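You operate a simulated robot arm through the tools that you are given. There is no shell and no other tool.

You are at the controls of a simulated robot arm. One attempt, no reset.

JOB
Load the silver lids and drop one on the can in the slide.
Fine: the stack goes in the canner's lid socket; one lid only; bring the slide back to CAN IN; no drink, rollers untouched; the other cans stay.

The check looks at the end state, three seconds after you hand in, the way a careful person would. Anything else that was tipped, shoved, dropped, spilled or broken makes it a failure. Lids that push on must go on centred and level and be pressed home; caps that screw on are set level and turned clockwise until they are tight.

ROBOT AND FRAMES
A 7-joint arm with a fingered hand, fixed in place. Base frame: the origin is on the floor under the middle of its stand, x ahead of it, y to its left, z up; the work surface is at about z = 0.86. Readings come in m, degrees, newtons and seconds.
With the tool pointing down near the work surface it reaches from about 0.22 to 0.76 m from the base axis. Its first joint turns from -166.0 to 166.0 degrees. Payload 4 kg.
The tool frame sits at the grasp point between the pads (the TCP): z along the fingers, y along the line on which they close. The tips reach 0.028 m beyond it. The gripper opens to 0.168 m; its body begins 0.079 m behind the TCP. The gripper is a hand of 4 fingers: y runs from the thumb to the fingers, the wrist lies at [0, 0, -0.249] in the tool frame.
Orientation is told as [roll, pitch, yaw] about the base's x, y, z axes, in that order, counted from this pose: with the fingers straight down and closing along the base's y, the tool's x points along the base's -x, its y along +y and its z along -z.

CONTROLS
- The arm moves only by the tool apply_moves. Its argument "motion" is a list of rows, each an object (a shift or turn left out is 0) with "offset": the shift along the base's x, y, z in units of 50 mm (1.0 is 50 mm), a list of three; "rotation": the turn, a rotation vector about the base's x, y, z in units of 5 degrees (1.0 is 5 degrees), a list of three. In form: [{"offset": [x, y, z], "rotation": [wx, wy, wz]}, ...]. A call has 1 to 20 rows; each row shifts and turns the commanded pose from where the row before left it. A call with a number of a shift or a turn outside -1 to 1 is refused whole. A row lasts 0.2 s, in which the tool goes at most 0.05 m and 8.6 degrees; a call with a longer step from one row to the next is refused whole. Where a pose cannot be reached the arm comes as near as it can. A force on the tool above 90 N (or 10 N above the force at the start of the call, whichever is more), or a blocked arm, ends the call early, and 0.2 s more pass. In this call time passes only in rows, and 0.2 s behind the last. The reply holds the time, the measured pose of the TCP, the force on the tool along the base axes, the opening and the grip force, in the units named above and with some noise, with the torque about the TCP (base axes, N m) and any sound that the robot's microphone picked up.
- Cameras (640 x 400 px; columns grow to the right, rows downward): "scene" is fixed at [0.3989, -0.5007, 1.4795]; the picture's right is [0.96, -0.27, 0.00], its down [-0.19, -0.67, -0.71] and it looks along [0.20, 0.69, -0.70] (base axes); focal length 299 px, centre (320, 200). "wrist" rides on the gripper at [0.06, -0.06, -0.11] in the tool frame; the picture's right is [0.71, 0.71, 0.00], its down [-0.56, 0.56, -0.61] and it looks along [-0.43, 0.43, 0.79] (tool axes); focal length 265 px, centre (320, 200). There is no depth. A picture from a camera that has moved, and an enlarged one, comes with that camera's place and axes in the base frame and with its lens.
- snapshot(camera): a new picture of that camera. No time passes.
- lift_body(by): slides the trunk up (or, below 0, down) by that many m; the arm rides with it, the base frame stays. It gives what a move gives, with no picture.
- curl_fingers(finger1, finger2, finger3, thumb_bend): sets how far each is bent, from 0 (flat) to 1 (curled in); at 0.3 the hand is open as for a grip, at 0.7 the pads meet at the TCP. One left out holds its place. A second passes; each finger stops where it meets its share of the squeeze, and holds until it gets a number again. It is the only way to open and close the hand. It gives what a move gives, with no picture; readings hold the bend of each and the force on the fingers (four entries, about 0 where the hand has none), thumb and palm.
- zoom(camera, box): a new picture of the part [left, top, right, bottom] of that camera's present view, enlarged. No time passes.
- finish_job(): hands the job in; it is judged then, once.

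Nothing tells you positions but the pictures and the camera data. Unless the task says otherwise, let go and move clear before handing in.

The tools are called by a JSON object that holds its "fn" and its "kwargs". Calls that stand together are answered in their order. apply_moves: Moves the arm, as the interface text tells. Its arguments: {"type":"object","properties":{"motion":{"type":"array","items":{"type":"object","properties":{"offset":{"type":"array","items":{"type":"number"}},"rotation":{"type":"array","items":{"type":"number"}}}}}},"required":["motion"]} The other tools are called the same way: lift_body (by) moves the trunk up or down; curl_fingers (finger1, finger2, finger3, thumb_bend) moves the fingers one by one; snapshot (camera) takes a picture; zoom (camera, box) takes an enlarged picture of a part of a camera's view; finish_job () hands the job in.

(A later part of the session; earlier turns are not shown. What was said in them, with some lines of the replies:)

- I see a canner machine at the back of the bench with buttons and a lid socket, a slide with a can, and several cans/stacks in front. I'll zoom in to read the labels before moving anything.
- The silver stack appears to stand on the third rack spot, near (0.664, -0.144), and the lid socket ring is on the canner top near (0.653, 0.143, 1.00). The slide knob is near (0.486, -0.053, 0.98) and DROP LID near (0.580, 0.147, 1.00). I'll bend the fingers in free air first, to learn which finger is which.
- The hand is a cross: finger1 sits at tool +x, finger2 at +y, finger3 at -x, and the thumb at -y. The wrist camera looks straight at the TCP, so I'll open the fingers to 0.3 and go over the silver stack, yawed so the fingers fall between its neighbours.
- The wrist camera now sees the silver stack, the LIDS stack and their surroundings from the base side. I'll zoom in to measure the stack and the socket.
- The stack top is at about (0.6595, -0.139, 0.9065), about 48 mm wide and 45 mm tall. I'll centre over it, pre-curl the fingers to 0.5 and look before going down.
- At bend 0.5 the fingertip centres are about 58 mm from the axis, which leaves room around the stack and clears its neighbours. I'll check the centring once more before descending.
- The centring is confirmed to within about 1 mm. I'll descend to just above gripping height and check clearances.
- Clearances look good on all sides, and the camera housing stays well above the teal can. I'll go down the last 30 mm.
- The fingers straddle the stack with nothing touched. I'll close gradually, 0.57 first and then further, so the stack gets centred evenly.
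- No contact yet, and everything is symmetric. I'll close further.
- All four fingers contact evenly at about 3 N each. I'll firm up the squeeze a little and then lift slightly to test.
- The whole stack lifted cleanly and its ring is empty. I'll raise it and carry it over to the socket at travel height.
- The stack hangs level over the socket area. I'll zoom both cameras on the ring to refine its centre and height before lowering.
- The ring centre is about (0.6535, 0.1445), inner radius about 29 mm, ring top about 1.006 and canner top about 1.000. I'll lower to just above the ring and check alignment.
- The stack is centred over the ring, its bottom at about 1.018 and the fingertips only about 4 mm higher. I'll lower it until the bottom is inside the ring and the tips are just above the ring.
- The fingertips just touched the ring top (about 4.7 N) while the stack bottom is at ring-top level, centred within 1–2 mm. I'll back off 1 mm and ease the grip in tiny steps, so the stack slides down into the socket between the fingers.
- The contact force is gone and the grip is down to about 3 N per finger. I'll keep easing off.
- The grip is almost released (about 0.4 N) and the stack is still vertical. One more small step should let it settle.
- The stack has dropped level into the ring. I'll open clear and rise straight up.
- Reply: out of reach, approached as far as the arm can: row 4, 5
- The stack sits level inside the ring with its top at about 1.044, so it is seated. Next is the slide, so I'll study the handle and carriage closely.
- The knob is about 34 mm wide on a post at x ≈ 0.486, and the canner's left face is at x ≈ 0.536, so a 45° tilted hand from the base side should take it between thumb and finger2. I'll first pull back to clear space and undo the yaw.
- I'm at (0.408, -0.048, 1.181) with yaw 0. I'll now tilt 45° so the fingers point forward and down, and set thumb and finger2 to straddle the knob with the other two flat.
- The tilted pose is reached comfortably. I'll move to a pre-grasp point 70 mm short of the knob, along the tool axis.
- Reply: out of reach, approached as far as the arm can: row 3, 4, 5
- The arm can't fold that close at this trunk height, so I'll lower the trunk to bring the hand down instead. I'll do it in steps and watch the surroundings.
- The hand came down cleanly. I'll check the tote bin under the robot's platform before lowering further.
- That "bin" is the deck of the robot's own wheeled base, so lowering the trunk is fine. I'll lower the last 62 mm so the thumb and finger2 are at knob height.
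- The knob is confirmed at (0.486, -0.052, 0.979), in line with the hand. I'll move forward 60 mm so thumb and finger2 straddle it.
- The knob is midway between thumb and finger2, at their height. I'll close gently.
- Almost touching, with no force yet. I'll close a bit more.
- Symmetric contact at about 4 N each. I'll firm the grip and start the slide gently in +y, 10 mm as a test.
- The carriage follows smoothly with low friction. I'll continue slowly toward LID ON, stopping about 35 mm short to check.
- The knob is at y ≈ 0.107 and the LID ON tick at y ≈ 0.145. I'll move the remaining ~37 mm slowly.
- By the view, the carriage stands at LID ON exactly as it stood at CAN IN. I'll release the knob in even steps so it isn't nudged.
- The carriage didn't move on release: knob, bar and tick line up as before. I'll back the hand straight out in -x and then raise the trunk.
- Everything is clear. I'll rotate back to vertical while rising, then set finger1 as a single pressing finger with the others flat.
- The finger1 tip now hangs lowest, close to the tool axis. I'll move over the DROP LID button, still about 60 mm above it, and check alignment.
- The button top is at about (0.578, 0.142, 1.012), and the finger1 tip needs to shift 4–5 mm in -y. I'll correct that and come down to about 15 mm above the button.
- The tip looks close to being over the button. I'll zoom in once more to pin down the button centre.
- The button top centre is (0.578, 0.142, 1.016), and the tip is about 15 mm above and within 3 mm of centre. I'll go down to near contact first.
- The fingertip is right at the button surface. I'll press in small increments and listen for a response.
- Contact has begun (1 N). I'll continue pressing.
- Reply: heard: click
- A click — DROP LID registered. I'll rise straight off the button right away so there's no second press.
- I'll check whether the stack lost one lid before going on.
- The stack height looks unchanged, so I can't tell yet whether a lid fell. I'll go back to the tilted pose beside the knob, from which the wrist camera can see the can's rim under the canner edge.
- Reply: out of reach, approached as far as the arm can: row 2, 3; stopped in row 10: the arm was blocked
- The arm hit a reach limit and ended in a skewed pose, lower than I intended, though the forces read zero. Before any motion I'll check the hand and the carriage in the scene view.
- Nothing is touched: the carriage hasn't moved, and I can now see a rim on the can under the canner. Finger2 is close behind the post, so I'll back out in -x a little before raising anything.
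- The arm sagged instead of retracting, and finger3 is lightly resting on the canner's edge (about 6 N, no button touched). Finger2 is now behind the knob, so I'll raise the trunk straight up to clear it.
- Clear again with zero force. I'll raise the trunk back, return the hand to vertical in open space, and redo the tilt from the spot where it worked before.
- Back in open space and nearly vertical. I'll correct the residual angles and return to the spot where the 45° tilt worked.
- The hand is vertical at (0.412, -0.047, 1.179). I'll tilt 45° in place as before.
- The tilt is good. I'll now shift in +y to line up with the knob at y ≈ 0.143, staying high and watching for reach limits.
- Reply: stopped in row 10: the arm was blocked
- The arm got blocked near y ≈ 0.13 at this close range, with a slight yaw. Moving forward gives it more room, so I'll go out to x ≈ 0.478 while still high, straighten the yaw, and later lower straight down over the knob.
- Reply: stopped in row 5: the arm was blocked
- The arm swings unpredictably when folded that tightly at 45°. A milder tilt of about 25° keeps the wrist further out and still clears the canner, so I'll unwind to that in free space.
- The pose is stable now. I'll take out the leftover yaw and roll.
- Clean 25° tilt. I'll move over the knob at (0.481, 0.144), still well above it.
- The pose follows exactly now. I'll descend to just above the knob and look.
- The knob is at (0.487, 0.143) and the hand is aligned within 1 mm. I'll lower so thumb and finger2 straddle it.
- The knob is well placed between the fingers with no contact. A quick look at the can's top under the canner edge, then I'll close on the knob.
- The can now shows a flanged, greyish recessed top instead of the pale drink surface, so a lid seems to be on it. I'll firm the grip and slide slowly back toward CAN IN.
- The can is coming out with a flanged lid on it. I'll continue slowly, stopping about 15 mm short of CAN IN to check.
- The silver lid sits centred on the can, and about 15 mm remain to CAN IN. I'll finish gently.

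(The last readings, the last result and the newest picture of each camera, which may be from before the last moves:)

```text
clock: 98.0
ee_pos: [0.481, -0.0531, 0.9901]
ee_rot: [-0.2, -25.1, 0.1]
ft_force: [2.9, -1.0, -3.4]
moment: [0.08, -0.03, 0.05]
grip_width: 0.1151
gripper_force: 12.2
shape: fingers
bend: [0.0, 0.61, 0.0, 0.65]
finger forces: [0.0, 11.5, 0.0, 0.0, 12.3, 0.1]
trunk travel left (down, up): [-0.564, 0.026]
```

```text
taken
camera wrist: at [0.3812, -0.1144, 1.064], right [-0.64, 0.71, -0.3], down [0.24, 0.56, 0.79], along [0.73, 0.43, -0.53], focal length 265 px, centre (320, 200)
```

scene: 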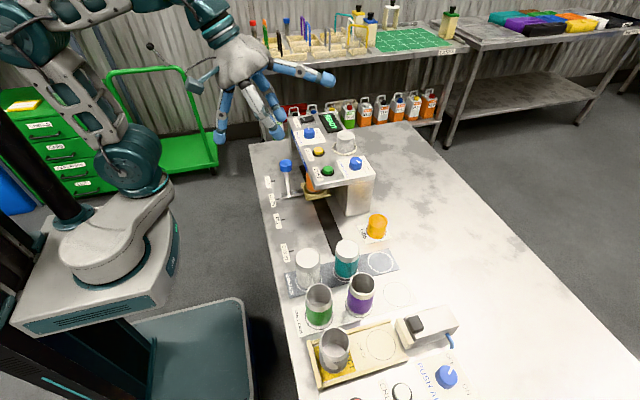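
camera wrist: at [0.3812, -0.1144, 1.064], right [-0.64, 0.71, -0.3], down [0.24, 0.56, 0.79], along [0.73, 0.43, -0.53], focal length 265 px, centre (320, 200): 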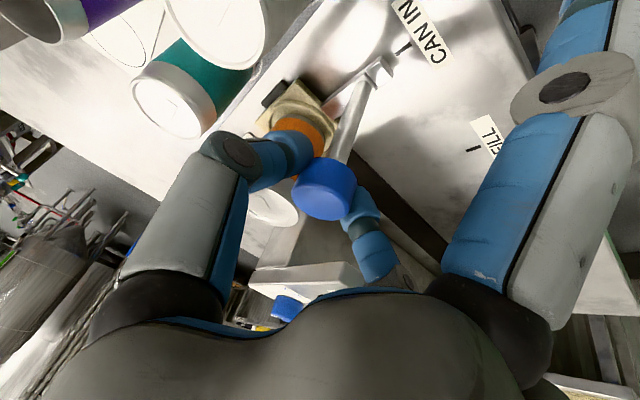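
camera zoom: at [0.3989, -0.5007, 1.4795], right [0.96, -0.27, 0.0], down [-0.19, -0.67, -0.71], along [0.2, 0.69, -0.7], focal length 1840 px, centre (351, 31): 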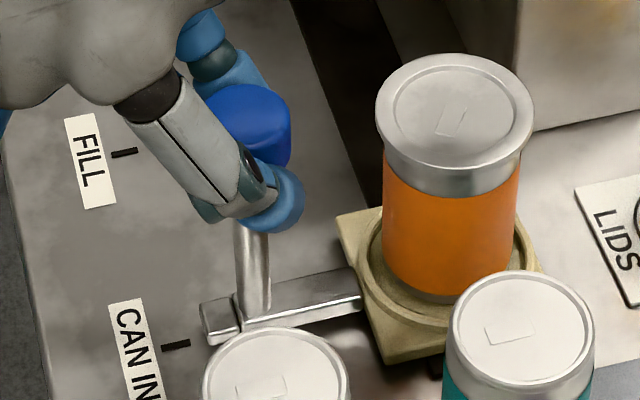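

The carriage matches its original CAN IN position to within a pixel, with the lid centred on the can. I'll release the knob in even steps, opening only slightly because the rack cans are near the thumb.

{"fn": "curl_fingers", "kwargs": {"finger2": 0.645, "thumb_bend": 0.68}}

{"fn": "curl_fingers", "kwargs": {"finger2": 0.62, "thumb_bend": 0.655}}

{"fn": "curl_fingers", "kwargs": {"finger2": 0.57, "thumb_bend": 0.595}}

{"fn": "zoom", "kwargs": {"camera": "scene", "box": [265, 195, 365, 260]}}

{"fn": "snapshot", "kwargs": {"camera": "wrist"}}

```text
clock: 99.0
ee_pos: [0.4808, -0.0532, 0.9896]
ee_rot: [-0.2, -25.1, 0.2]
ft_force: [3.9, -0.5, -0.5]
moment: [0.05, -0.1, 0.02]
grip_width: 0.115
gripper_force: 4.3
shape: fingers
bend: [0.0, 0.61, 0.0, 0.65]
finger forces: [0.1, 3.9, 0.0, 0.0, 4.8, 0.0]
trunk travel left (down, up): [-0.564, 0.026]
```

```text
clock: 100.0
ee_pos: [0.4811, -0.0533, 0.9909]
ee_rot: [-0.2, -25.1, 0.1]
ft_force: [1.5, -0.3, 0.4]
moment: [0.07, -0.03, -0.02]
grip_width: 0.1152
gripper_force: 0.8
shape: fingers
bend: [0.0, 0.61, 0.0, 0.64]
finger forces: [0.0, 1.4, 0.0, 0.1, 1.5, 0.0]
trunk travel left (down, up): [-0.564, 0.026]
```

```text
clock: 101.0
ee_pos: [0.4805, -0.0544, 0.9899]
ee_rot: [-0.2, -25.1, 0.1]
ft_force: [0.1, 0.4, 0.2]
moment: [-0.01, -0.01, -0.02]
grip_width: 0.1181
gripper_force: 0.0
shape: fingers
bend: [0.0, 0.56, 0.0, 0.59]
finger forces: [0.1, 0.0, 0.0, 0.1, 0.0, 0.1]
trunk travel left (down, up): [-0.564, 0.026]
```

```text
6.15 times, centred on (315, 228) of scene
camera zoom: at [0.3989, -0.5007, 1.4795], right [0.96, -0.27, 0.0], down [-0.19, -0.67, -0.71], along [0.2, 0.69, -0.7], focal length 1840 px, centre (351, 31)
```

zoom: 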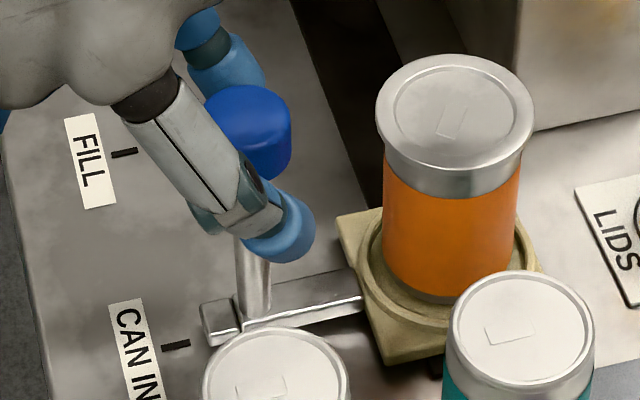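

```text
taken
camera wrist: at [0.3806, -0.1143, 1.0642], right [-0.64, 0.71, -0.3], down [0.24, 0.56, 0.79], along [0.73, 0.43, -0.53], focal length 265 px, centre (320, 200)
```

wrist: 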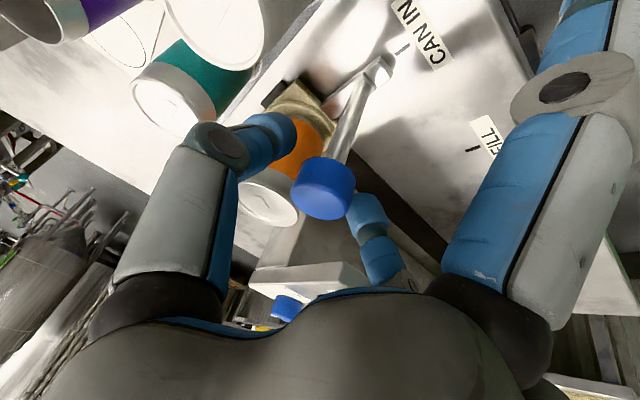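

The knob is free on both sides and the carriage stayed put. I'll rise straight up and clear.

{"fn": "apply_moves", "kwargs": {"motion": [{"offset": [0, 0, 0.15]}, {"offset": [0, 0, 0.25]}, {"offset": [0, 0, 0.4]}, {"offset": [0, 0, 0.6]}, {"offset": [0, 0, 0.6]}, {"offset": [-0.1, 0, 0.6]}, {"offset": [-0.2, 0, 0.5]}, {"offset": [-0.2, 0, 0.4]}, {"offset": [0, 0, 0]}]}}

{"fn": "snapshot", "kwargs": {"camera": "scene"}}

{"fn": "zoom", "kwargs": {"camera": "scene", "box": [265, 195, 425, 295]}}

{"fn": "zoom", "kwargs": {"camera": "scene", "box": [260, 100, 400, 190]}}

{"fn": "snapshot", "kwargs": {"camera": "wrist"}}

```text
clock: 103.0
ee_pos: [0.4566, -0.0527, 1.1654]
ee_rot: [-0.1, -25.1, 0.1]
ft_force: [0.2, -0.8, 0.3]
moment: [0.0, -0.03, -0.02]
grip_width: 0.118
gripper_force: 0.3
shape: fingers
bend: [0.0, 0.56, 0.0, 0.59]
finger forces: [0.0, 0.0, 0.0, 0.0, 0.0, 0.1]
trunk travel left (down, up): [-0.564, 0.026]
```

```text
taken
```

scene: 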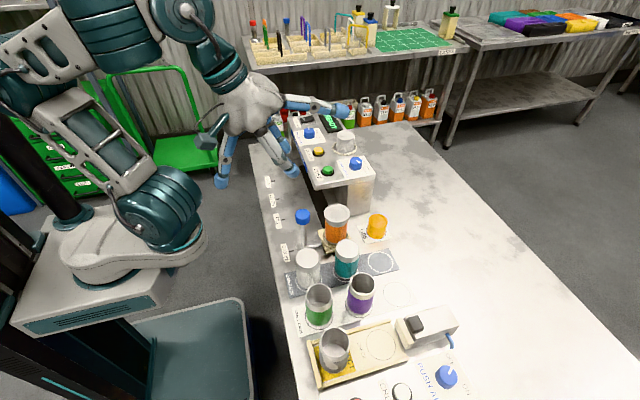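

```text
4.00 times, centred on (345, 245) of scene
camera zoom: at [0.3989, -0.5007, 1.4795], right [0.96, -0.27, 0.0], down [-0.19, -0.67, -0.71], along [0.2, 0.69, -0.7], focal length 1196 px, centre (220, 20)
```

zoom: 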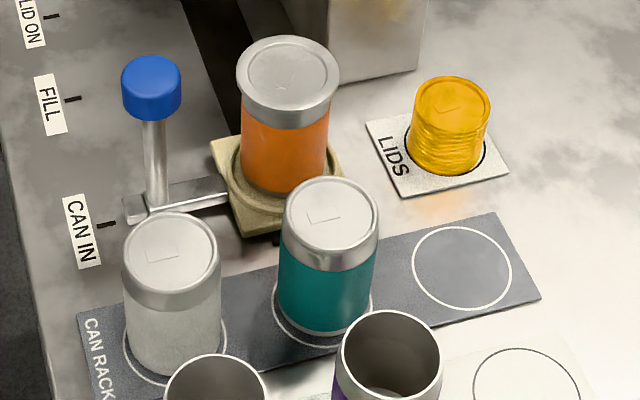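

```text
4.44 times, centred on (330, 145) of scene
camera zoom: at [0.3989, -0.5007, 1.4795], right [0.96, -0.27, 0.0], down [-0.19, -0.67, -0.71], along [0.2, 0.69, -0.7], focal length 1329 px, centre (276, 444)
```

zoom: 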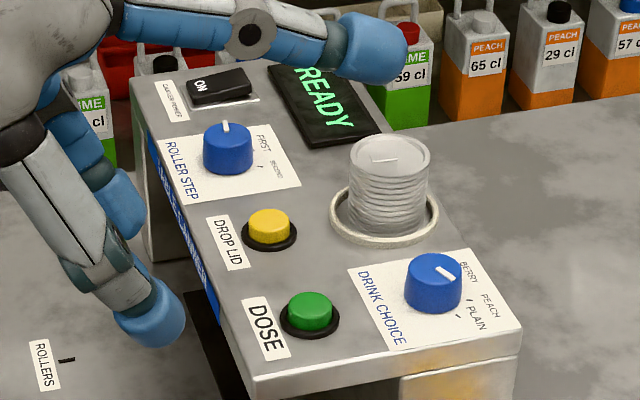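

```text
taken
camera wrist: at [0.3563, -0.1129, 1.2401], right [-0.64, 0.71, -0.3], down [0.25, 0.56, 0.79], along [0.73, 0.43, -0.53], focal length 265 px, centre (320, 200)
```

wrist: 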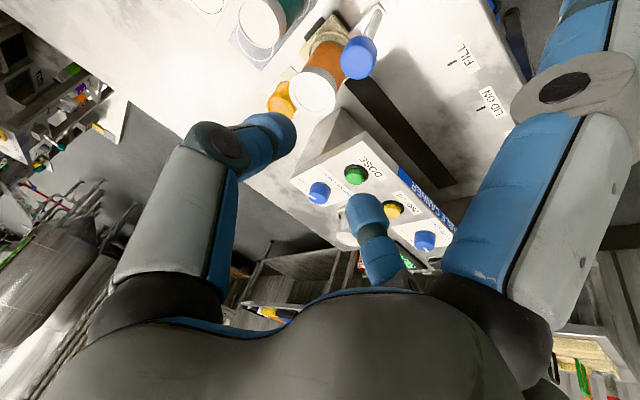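

The canner, dials, other cans and gold lids look unchanged, and the silver stack sits in the socket. I'll take a final close look at the lid and the carriage.

{"fn": "zoom", "kwargs": {"camera": "scene", "box": [315, 198, 363, 228]}}

{"fn": "zoom", "kwargs": {"camera": "scene", "box": [265, 195, 365, 260]}}

{"fn": "zoom", "kwargs": {"camera": "scene", "box": [315, 110, 385, 165]}}

{"fn": "zoom", "kwargs": {"camera": "wrist", "box": [240, 0, 400, 130]}}

{"fn": "zoom", "kwargs": {"camera": "scene", "box": [280, 275, 480, 400]}}

```text
13.33 times, centred on (339, 213) of scene
camera zoom: at [0.3989, -0.5007, 1.4795], right [0.96, -0.27, 0.0], down [-0.19, -0.67, -0.71], along [0.2, 0.69, -0.7], focal length 3987 px, centre (67, 27)
```

zoom: 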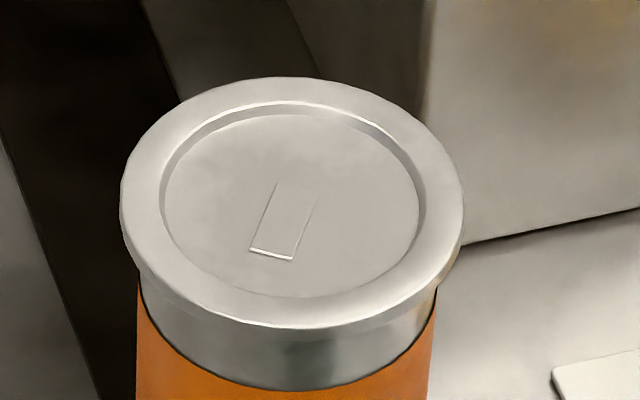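

```text
6.15 times, centred on (315, 228) of scene
camera zoom: at [0.3989, -0.5007, 1.4795], right [0.96, -0.27, 0.0], down [-0.19, -0.67, -0.71], along [0.2, 0.69, -0.7], focal length 1840 px, centre (351, 31)
```

zoom: 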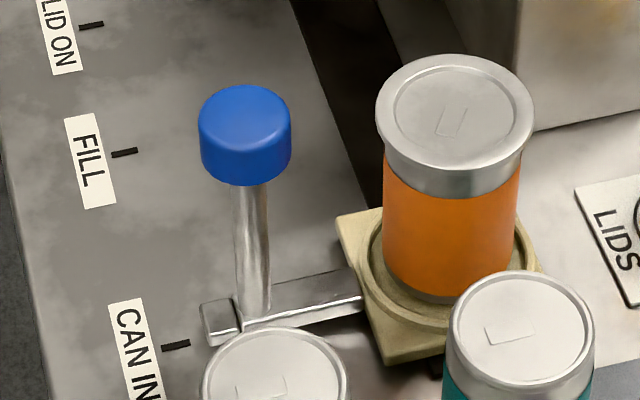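

```text
7.27 times, centred on (350, 138) of scene
camera zoom: at [0.3989, -0.5007, 1.4795], right [0.96, -0.27, 0.0], down [-0.19, -0.67, -0.71], along [0.2, 0.69, -0.7], focal length 2175 px, centre (102, 654)
```

zoom: 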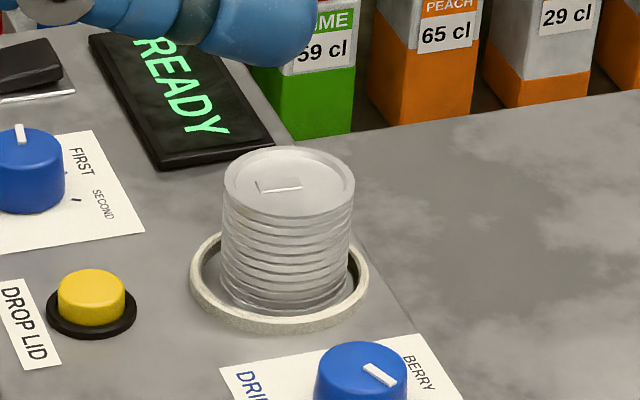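

```text
3.08 times, centred on (320, 65) of wrist
camera zoom: at [0.3563, -0.1129, 1.2401], right [-0.64, 0.71, -0.3], down [0.25, 0.56, 0.79], along [0.73, 0.43, -0.53], focal length 817 px, centre (320, 615)
```

zoom: 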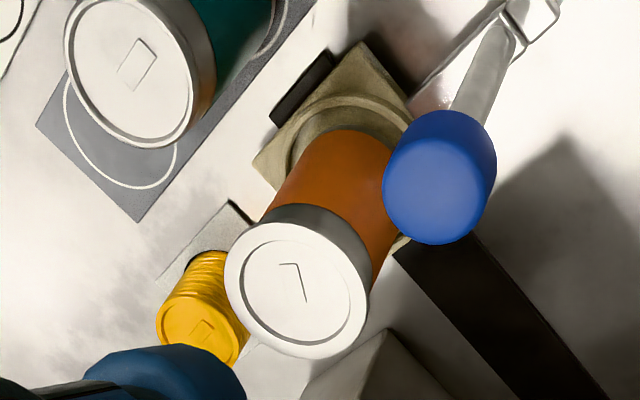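

```text
3.20 times, centred on (380, 338) of scene
camera zoom: at [0.3989, -0.5007, 1.4795], right [0.96, -0.27, 0.0], down [-0.19, -0.67, -0.71], along [0.2, 0.69, -0.7], focal length 957 px, centre (128, -240)
```

zoom: 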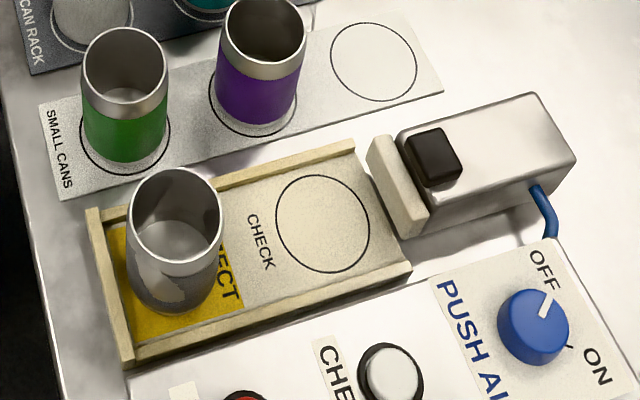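

The silver lid sits centred and level on the can and the slide is back at its original CAN IN mark. The stack stands in the lid socket, the dials and other cans are as they were at the start, and the hand is clear. Handing in.

{"fn": "finish_job", "kwargs": {}}

```text
The job is handed in.
```

The job is handed in, and I haven't been told the result. The final pictures show one silver lid sitting centred and level on the can in the slide. The slide is back at CAN IN, matching its starting position in the pictures.

- **Lid stack:** the silver stack stands level in the canner's lid socket, slightly off-centre within the ring. It was let down the last 6–7 mm between the fingers, because the fingertips reached the ring first.
- **Drop lid:** I pressed DROP LID once and heard one click. The stack looked the same height before and after, so my evidence that a lid dropped is the lid on the can.
- **Rest of the bench:** I didn't touch DOSE, the drink dial or the roller controls. In the last pictures the other cans and the gold lids look as they did at the start.
- **Light touches:**
    - The fingertips touched the top of the socket ring once, at about 5 N.
    - While I was repositioning for the return slide, a finger rested on the canner's left edge at about 6 N. It missed the buttons, and the canner's position and settings look unchanged.
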